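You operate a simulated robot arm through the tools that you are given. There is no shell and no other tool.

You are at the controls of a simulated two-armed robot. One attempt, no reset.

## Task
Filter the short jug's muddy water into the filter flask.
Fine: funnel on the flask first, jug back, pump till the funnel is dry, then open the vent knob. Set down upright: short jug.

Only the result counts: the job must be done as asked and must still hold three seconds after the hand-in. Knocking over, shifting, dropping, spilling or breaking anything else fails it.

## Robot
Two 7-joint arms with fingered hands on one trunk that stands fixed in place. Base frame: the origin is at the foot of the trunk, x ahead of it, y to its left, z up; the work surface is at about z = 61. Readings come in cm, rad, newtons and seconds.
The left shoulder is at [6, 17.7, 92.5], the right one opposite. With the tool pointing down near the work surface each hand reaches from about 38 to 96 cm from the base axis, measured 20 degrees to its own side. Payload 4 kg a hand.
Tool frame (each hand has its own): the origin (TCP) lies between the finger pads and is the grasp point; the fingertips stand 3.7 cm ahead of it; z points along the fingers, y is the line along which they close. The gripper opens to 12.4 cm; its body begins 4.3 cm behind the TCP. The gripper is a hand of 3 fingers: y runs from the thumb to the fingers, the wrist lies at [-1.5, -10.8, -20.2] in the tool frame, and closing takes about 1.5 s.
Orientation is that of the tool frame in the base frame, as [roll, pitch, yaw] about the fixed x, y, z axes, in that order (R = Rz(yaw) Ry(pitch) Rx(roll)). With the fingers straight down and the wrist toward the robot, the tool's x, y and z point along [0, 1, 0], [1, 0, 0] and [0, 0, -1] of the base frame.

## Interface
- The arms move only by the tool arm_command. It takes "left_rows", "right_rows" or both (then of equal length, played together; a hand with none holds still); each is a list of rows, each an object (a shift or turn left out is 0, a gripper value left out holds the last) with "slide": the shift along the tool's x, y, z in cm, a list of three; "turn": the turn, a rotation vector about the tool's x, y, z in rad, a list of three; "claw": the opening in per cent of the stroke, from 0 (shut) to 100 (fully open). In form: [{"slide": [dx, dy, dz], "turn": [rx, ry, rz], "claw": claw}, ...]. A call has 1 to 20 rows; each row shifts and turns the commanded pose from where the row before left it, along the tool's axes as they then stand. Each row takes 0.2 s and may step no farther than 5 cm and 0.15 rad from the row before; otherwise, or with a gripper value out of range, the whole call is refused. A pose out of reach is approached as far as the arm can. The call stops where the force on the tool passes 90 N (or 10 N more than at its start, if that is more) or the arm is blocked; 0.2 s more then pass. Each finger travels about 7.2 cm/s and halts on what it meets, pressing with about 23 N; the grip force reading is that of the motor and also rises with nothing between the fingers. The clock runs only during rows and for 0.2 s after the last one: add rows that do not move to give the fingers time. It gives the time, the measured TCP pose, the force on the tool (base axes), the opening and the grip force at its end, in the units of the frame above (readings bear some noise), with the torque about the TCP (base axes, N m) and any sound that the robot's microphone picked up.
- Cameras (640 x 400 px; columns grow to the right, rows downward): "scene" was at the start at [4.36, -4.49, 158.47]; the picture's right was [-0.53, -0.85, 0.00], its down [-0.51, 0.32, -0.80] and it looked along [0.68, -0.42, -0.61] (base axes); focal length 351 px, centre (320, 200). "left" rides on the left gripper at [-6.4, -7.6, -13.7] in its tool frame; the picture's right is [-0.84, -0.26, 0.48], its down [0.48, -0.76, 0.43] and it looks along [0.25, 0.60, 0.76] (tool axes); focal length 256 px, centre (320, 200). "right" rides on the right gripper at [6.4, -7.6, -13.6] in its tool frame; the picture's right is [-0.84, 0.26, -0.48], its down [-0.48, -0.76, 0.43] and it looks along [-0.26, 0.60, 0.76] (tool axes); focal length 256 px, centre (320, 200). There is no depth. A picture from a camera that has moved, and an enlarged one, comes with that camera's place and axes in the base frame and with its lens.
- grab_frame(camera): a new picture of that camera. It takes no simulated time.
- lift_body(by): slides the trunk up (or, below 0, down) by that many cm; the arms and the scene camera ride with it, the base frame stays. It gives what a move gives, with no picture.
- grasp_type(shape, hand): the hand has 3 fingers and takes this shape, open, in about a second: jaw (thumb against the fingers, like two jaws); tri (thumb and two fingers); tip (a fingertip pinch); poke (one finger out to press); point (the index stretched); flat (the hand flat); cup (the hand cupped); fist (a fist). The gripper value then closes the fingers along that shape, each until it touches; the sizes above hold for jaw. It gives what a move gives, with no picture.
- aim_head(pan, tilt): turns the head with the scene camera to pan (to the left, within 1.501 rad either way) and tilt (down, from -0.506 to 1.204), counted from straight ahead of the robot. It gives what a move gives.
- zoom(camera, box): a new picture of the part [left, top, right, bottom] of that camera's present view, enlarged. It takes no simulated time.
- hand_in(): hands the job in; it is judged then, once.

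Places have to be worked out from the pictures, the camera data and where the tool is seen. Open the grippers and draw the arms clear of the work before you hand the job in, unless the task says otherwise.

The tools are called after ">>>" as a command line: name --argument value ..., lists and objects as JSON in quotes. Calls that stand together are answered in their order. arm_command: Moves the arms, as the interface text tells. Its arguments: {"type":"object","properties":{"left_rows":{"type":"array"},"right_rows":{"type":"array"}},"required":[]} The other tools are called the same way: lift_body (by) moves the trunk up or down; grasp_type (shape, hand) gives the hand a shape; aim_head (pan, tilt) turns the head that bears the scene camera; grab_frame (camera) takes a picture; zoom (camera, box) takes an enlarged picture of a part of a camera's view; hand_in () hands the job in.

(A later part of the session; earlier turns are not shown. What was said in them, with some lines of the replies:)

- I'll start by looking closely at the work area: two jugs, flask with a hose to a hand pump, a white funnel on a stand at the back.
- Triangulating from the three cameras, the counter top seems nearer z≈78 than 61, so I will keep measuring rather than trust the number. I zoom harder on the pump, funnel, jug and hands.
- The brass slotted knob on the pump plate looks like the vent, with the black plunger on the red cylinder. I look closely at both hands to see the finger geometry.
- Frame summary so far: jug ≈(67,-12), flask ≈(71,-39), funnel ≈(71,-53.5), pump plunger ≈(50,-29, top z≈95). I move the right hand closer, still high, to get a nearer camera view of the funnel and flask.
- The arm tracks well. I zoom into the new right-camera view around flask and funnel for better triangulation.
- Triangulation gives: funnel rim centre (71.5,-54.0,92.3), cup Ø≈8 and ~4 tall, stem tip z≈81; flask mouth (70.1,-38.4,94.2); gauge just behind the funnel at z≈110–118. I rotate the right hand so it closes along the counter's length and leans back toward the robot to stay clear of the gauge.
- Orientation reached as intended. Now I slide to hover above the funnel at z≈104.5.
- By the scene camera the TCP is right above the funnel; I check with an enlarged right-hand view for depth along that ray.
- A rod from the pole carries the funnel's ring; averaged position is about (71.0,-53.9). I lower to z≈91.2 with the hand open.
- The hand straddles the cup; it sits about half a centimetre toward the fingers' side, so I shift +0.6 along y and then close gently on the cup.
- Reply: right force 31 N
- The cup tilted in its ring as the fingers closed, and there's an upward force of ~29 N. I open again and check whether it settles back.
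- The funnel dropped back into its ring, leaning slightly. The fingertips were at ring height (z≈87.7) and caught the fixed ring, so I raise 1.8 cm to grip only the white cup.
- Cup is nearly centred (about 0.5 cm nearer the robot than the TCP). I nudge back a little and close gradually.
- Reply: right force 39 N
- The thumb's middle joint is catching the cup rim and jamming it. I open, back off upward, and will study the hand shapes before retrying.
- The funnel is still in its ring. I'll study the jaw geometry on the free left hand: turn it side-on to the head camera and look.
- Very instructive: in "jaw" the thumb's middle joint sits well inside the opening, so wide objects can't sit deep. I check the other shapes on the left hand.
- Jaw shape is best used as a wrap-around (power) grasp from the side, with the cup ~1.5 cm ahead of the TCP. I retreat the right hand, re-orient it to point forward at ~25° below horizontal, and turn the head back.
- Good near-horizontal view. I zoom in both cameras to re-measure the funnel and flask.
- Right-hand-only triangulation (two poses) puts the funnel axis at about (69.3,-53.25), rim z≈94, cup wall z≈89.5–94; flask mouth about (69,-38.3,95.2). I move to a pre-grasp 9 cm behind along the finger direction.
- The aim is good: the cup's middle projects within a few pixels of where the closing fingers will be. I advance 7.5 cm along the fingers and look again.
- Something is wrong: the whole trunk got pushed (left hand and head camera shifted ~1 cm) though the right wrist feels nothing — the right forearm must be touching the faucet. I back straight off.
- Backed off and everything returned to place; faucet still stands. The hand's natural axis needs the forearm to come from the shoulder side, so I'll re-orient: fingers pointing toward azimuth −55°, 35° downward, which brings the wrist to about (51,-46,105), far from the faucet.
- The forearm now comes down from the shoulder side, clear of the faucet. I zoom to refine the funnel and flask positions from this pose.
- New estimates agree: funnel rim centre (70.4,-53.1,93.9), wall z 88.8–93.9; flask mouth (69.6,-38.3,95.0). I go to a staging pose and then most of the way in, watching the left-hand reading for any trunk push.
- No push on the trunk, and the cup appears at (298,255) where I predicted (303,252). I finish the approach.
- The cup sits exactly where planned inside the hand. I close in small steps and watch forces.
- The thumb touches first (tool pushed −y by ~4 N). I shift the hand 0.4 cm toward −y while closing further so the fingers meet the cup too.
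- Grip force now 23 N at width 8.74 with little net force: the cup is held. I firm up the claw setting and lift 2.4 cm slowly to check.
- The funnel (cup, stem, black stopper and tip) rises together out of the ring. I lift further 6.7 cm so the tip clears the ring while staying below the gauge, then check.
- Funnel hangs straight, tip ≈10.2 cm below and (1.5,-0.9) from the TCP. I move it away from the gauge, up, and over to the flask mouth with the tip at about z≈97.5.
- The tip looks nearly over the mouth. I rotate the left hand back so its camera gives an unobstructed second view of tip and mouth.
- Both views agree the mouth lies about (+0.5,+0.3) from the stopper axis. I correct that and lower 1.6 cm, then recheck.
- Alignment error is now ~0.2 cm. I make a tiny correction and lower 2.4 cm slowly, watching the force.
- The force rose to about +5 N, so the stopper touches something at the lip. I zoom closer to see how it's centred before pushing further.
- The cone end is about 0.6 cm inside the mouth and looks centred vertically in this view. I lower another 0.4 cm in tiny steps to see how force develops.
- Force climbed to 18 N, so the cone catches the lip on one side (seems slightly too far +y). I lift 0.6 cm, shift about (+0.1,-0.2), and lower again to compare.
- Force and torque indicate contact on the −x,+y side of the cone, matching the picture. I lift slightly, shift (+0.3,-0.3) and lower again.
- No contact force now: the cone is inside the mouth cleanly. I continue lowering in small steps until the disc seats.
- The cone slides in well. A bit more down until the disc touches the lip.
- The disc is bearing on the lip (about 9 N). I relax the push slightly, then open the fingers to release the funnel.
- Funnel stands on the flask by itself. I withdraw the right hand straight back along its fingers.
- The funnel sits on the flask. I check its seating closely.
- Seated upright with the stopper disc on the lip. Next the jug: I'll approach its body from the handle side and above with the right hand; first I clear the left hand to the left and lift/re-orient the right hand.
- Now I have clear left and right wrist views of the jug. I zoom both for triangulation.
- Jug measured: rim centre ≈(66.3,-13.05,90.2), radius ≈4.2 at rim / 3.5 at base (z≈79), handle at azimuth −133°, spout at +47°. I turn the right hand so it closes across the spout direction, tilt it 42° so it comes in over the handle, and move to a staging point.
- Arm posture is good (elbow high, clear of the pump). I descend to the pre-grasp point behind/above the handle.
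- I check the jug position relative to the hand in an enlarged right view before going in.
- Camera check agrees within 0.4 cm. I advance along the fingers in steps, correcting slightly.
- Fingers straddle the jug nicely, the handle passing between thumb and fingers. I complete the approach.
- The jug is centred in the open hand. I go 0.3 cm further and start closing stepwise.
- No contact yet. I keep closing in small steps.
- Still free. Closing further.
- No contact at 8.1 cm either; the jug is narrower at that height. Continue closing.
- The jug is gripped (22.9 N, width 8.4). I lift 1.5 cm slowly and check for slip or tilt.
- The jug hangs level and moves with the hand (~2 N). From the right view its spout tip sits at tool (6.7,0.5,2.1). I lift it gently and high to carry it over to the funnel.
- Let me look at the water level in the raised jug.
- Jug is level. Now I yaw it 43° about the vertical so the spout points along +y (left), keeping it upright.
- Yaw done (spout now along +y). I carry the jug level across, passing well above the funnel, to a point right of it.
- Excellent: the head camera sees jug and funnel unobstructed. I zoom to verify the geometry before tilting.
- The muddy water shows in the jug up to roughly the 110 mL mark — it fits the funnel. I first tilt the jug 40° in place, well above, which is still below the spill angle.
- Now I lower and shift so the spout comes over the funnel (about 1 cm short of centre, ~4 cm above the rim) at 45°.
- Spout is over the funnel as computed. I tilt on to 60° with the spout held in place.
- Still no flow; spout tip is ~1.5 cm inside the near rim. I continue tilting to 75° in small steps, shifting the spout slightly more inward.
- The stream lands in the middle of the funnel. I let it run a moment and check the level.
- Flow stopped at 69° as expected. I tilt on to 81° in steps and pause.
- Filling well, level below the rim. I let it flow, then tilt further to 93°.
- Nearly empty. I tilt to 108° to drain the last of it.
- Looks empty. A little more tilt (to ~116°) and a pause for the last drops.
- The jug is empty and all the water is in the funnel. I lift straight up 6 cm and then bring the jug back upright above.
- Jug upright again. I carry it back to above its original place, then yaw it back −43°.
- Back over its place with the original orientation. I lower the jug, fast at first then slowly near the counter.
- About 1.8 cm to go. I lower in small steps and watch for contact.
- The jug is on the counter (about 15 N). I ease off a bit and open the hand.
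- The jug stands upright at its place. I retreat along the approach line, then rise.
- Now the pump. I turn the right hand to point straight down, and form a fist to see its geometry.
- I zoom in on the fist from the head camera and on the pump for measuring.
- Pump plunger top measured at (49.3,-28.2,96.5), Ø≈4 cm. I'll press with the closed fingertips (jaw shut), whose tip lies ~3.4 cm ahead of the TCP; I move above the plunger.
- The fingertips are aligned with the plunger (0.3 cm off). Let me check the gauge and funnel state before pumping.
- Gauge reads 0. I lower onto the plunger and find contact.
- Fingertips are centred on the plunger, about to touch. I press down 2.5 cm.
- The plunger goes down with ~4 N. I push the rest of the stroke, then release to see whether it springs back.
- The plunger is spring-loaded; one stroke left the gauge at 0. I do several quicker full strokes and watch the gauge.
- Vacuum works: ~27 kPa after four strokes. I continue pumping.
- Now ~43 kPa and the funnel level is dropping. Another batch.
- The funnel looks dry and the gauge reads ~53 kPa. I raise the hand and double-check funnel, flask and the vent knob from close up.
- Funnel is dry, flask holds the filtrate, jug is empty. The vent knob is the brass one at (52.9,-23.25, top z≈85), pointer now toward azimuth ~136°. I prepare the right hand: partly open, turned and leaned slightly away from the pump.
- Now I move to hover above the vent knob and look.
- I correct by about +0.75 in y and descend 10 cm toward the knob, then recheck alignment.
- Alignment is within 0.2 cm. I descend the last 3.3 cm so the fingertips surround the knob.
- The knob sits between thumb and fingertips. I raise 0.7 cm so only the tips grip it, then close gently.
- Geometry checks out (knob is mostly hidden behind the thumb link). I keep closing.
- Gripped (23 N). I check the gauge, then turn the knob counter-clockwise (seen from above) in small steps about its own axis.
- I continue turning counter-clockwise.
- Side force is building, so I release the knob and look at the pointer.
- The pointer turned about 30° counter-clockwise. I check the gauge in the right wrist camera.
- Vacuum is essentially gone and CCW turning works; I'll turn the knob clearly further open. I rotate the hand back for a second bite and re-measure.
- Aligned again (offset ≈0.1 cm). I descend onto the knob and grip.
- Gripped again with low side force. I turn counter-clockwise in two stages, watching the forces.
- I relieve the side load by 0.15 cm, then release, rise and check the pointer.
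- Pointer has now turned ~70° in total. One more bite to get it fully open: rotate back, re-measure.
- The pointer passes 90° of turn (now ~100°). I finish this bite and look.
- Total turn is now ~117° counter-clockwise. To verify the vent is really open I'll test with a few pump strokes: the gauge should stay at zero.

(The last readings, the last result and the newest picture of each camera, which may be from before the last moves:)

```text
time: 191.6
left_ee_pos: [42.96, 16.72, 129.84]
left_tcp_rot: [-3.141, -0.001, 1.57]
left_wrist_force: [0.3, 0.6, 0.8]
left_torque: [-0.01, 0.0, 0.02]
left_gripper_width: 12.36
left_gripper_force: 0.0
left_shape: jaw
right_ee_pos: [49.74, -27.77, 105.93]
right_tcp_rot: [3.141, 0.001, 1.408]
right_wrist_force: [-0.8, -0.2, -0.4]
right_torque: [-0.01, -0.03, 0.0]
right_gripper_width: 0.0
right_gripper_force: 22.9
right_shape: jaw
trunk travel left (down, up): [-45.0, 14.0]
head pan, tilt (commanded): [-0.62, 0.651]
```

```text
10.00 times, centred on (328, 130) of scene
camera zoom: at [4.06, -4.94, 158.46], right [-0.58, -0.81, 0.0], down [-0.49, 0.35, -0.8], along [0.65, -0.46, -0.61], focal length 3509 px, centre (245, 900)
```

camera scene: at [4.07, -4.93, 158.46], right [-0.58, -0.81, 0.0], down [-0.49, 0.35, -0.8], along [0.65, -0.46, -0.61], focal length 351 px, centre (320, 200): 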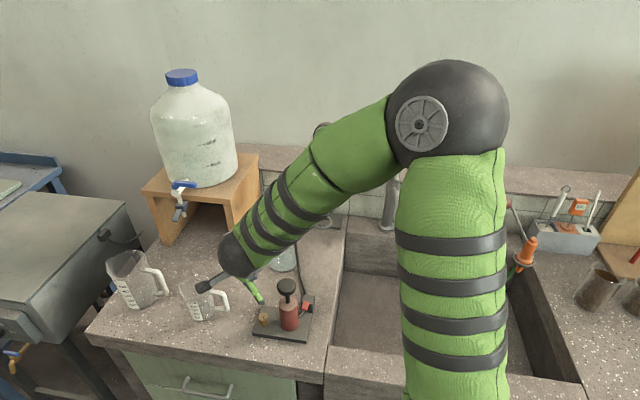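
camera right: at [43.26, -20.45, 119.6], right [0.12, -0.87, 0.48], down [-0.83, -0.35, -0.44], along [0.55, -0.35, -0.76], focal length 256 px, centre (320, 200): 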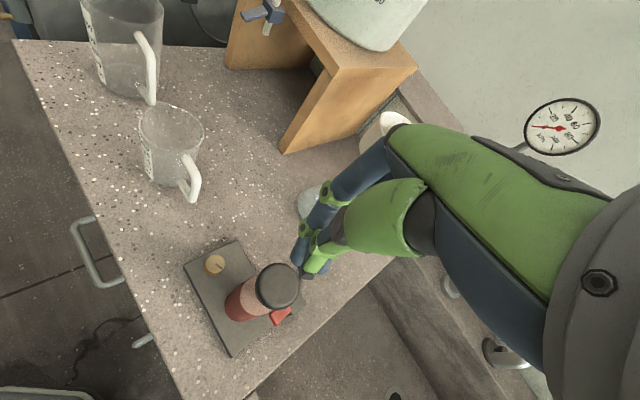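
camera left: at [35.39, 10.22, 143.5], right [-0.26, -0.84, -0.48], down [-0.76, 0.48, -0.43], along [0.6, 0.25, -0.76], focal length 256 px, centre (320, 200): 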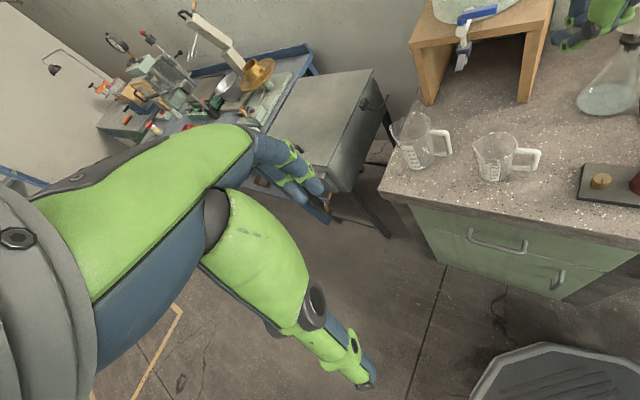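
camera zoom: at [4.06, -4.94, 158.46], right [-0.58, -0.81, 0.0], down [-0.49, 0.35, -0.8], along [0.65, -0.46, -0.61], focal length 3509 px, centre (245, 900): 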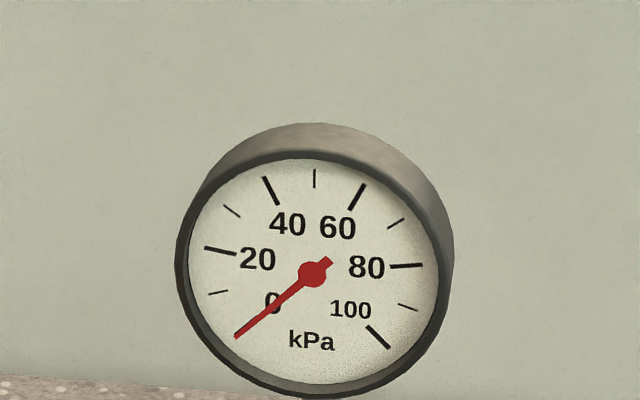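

>>> arm_command --right_rows '[{"slide": [-0.1, 0, 1.8]}, {"slide": [0, 0, 1.9]}, {"slide": [0, 0, 1.8]}, {"slide": [0, 0, 1.4]}, {"slide": [0, 0, 1.4]}, {"slide": [0, 0, 1.3]}, {"slide": [0, 0, -2.05]}, {"slide": [0, 0, -2.05]}, {"slide": [0, 0, 1.4]}, {"slide": [0, 0, 1.4]}, {"slide": [0, 0, 1.3]}, {"slide": [0, 0, -2.05]}, {"slide": [0, 0, -2.05]}, {"slide": [0, 0, 1.4]}, {"slide": [0, 0, 1.4]}, {"slide": [0, 0, 1.3]}, {"slide": [0, 0, -2.05]}, {"slide": [0, 0, -2.05]}]'

>>> zoom --camera "scene" --box '[300, 110, 355, 150]'

>>> zoom --camera "scene" --box '[230, 220, 350, 350]'

```text
time: 195.4
left_ee_pos: [42.87, 16.55, 129.78]
left_tcp_rot: [3.141, 0.001, 1.572]
left_wrist_force: [0.5, 0.9, 0.3]
left_torque: [0.01, 0.0, 0.01]
left_gripper_width: 12.34
left_gripper_force: 0.0
left_shape: jaw
right_ee_pos: [49.7, -27.72, 100.71]
right_tcp_rot: [-3.141, 0.0, 1.409]
right_wrist_force: [-0.5, -0.2, 0.1]
right_torque: [0.02, -0.04, 0.01]
right_gripper_width: 0.0
right_gripper_force: 23.1
right_shape: jaw
trunk travel left (down, up): [-45.0, 14.0]
head pan, tilt (commanded): [-0.62, 0.651]
```

```text
10.00 times, centred on (328, 130) of scene
camera zoom: at [4.03, -4.93, 158.46], right [-0.58, -0.81, 0.0], down [-0.49, 0.35, -0.8], along [0.65, -0.46, -0.61], focal length 3509 px, centre (245, 900)
```

zoom: 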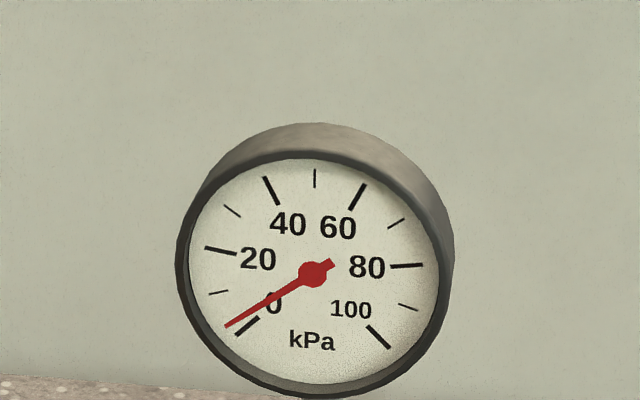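

```text
3.08 times, centred on (290, 285) of scene
camera zoom: at [4.03, -4.93, 158.46], right [-0.58, -0.81, 0.0], down [-0.49, 0.35, -0.8], along [0.65, -0.46, -0.61], focal length 1080 px, centre (412, -62)
```

zoom: 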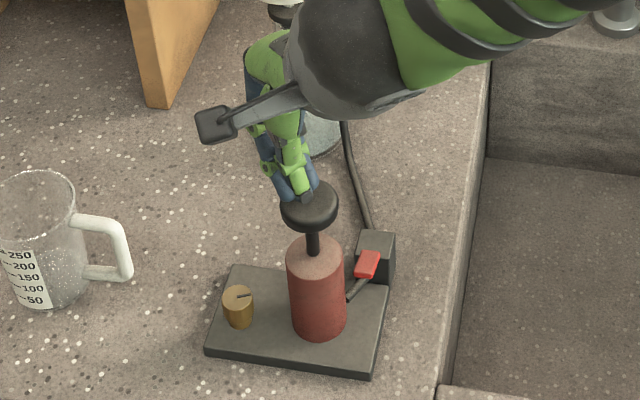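

Three strokes barely lifted the needle (~3 kPa, versus ~20+ before), so the vent is open. I lift away, open the hand and draw the right arm clear.

>>> arm_command --right_rows '[{"slide": [0, 0, -2.0]}, {"slide": [0, 0, -3.0]}, {"slide": [0, 0, -3.0]}, {"slide": [0, 0, -3.0]}, {"slide": [-1.5, -2.0, -3.0]}, {"slide": [-2.0, -2.5, -2.0]}, {"slide": [-2.5, -2.5, -1.0]}, {"slide": [-2.5, -2.5, 0]}, {"slide": [-2.5, -2.0, 0], "claw": 100}, {"slide": [-2.5, -1.0, 0]}, {"slide": [-2.5, -1.0, 0]}, {}, {}, {}]'

>>> grab_frame --camera "scene"

>>> grab_frame --camera "right"

>>> grab_frame --camera "left"

```text
time: 198.4
left_ee_pos: [42.84, 16.67, 129.99]
left_tcp_rot: [3.141, 0.001, 1.571]
left_wrist_force: [0.1, -0.2, 1.1]
left_torque: [0.02, -0.01, 0.02]
left_gripper_width: 12.35
left_gripper_force: 0.0
left_shape: jaw
right_ee_pos: [34.06, -41.18, 117.57]
right_tcp_rot: [3.141, -0.001, 1.408]
right_wrist_force: [-0.8, 0.5, -0.2]
right_torque: [0.0, 0.01, 0.01]
right_gripper_width: 12.35
right_gripper_force: 0.0
right_shape: jaw
trunk travel left (down, up): [-45.0, 14.0]
head pan, tilt (commanded): [-0.62, 0.651]
```

```text
taken
camera scene: at [4.05, -4.94, 158.46], right [-0.58, -0.81, 0.0], down [-0.49, 0.35, -0.8], along [0.65, -0.46, -0.61], focal length 351 px, centre (320, 200)
```

scene: 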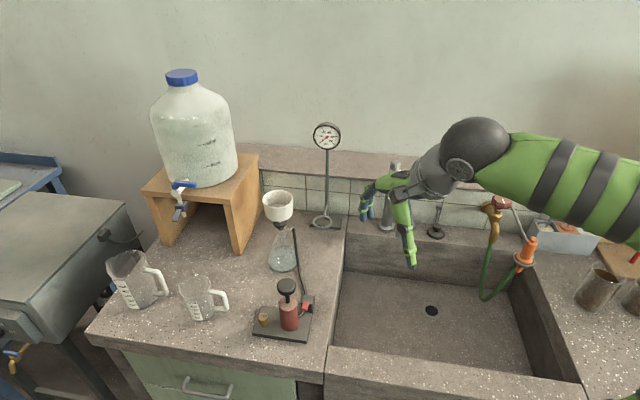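

```text
taken
camera right: at [27.56, -33.85, 131.3], right [0.12, -0.87, 0.48], down [-0.83, -0.35, -0.44], along [0.55, -0.35, -0.76], focal length 256 px, centre (320, 200)
```

right: 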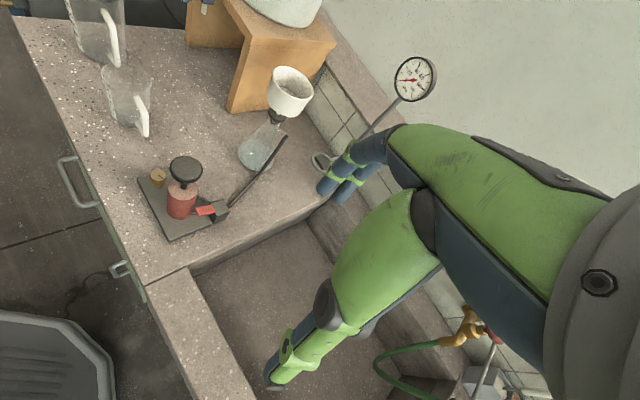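

```text
taken
camera left: at [35.38, 10.22, 143.5], right [-0.26, -0.84, -0.48], down [-0.76, 0.48, -0.43], along [0.6, 0.25, -0.76], focal length 256 px, centre (320, 200)
```

left: 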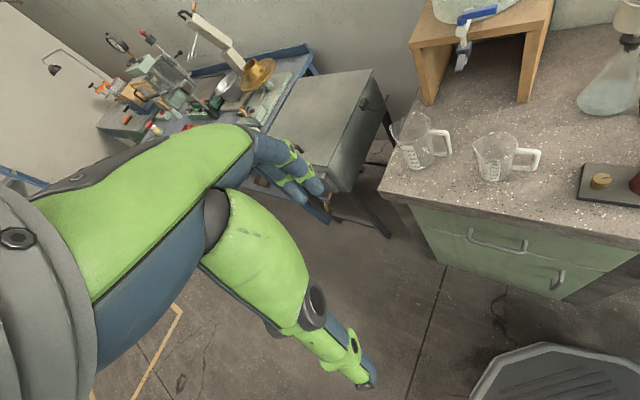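

Arms are clear. A final close look at jug, funnel, flask, gauge, vent and surroundings.

>>> zoom --camera "scene" --box '[160, 180, 340, 350]'

>>> zoom --camera "scene" --box '[255, 180, 305, 280]'

>>> zoom --camera "scene" --box '[300, 110, 355, 150]'

>>> zoom --camera "left" --box '[450, 110, 570, 200]'

>>> zoom --camera "right" --box '[220, 50, 340, 180]'

```text
2.35 times, centred on (250, 265) of scene
camera zoom: at [4.05, -4.94, 158.46], right [-0.58, -0.81, 0.0], down [-0.49, 0.35, -0.8], along [0.65, -0.46, -0.61], focal length 826 px, centre (485, 47)
```

zoom: 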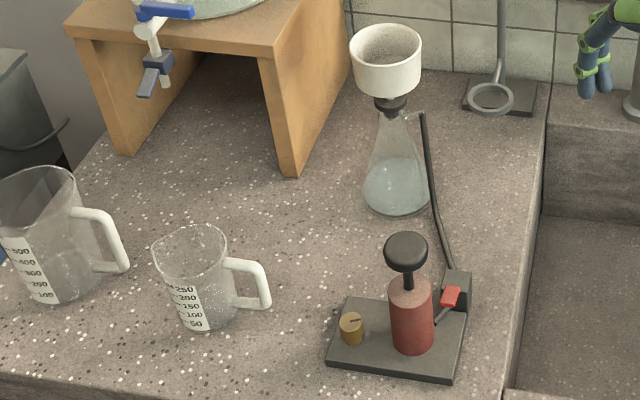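

```text
4.00 times, centred on (280, 230) of scene
camera zoom: at [4.05, -4.94, 158.46], right [-0.58, -0.81, 0.0], down [-0.49, 0.35, -0.8], along [0.65, -0.46, -0.61], focal length 1404 px, centre (480, 80)
```

zoom: 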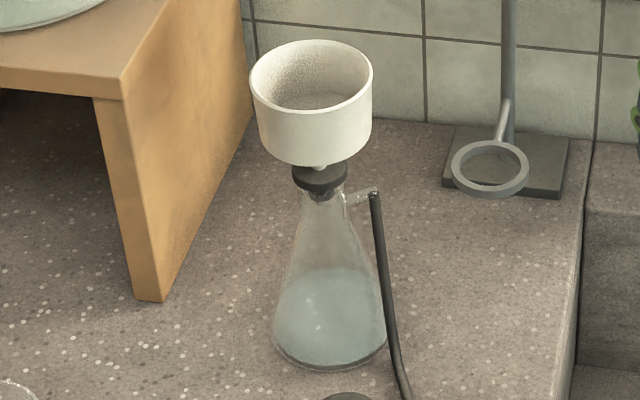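

```text
10.00 times, centred on (328, 130) of scene
camera zoom: at [4.05, -4.94, 158.46], right [-0.58, -0.81, 0.0], down [-0.49, 0.35, -0.8], along [0.65, -0.46, -0.61], focal length 3509 px, centre (245, 900)
```

zoom: 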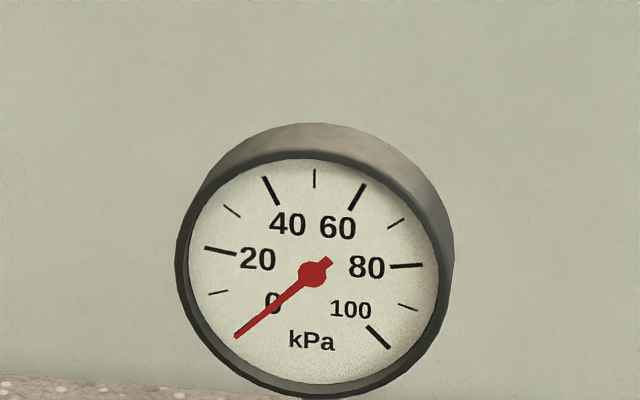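

```text
4.44 times, centred on (510, 155) of left
camera zoom: at [35.38, 10.22, 143.5], right [-0.26, -0.84, -0.48], down [-0.76, 0.48, -0.43], along [0.6, 0.25, -0.76], focal length 1138 px, centre (-524, 400)
```

zoom: 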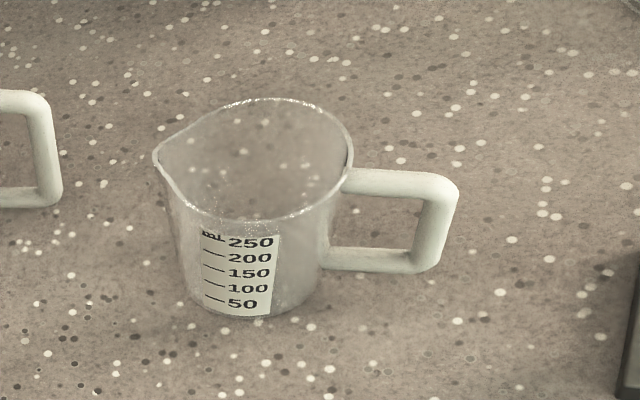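

```text
3.08 times, centred on (280, 115) of right
camera zoom: at [27.56, -33.85, 131.3], right [0.12, -0.87, 0.48], down [-0.83, -0.35, -0.44], along [0.55, -0.35, -0.76], focal length 788 px, centre (443, 462)
```

zoom: 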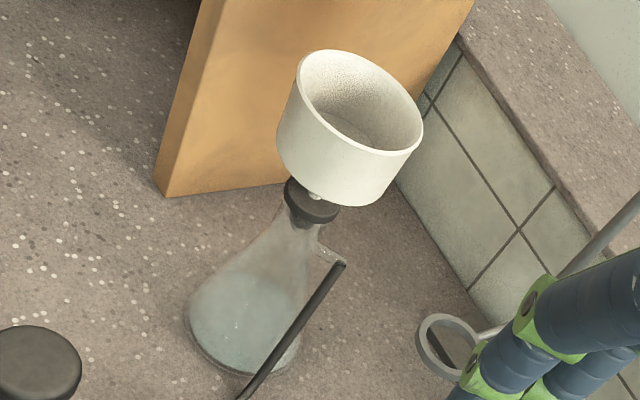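

The checks hold: the jug is upright and empty, the funnel is dry on the flask, the filtrate is in the flask, and the vent is open with the gauge at 0. Both hands are open and clear of the work, so I hand in.

>>> hand_in

```text
The job is handed in.
```

The short jug's muddy water is filtered into the flask, and the job is handed in. I did the steps in the order you gave:

- **Funnel:** it went from its stand ring onto the flask before any pouring. Before the working grip, I tipped it in its ring twice while trying to grasp it, and it settled back each time.
- **Pour:** the jug was emptied into the funnel and I saw no spill. It is back upright at its starting place, within about a centimetre.
- **Pump:** I pumped up to about 53 kPa, until the funnel looked dry from two camera views.
- **Vent:** I turned the brass knob about 117° counter-clockwise, checking the pointer as I went. As a test I then gave three more strokes. The gauge rose only to about 3 kPa, against about 27 kPa after four strokes with the vent shut, so I take it as open. The gauge read 0 at the end.

During an early approach to the funnel, the right forearm pressed on something, most likely the faucet. The trunk shifted about 1 cm, then returned when I backed off. The faucet was still standing in later views, and I saw nothing knocked over.

Both hands were open and clear of the work at hand-in.
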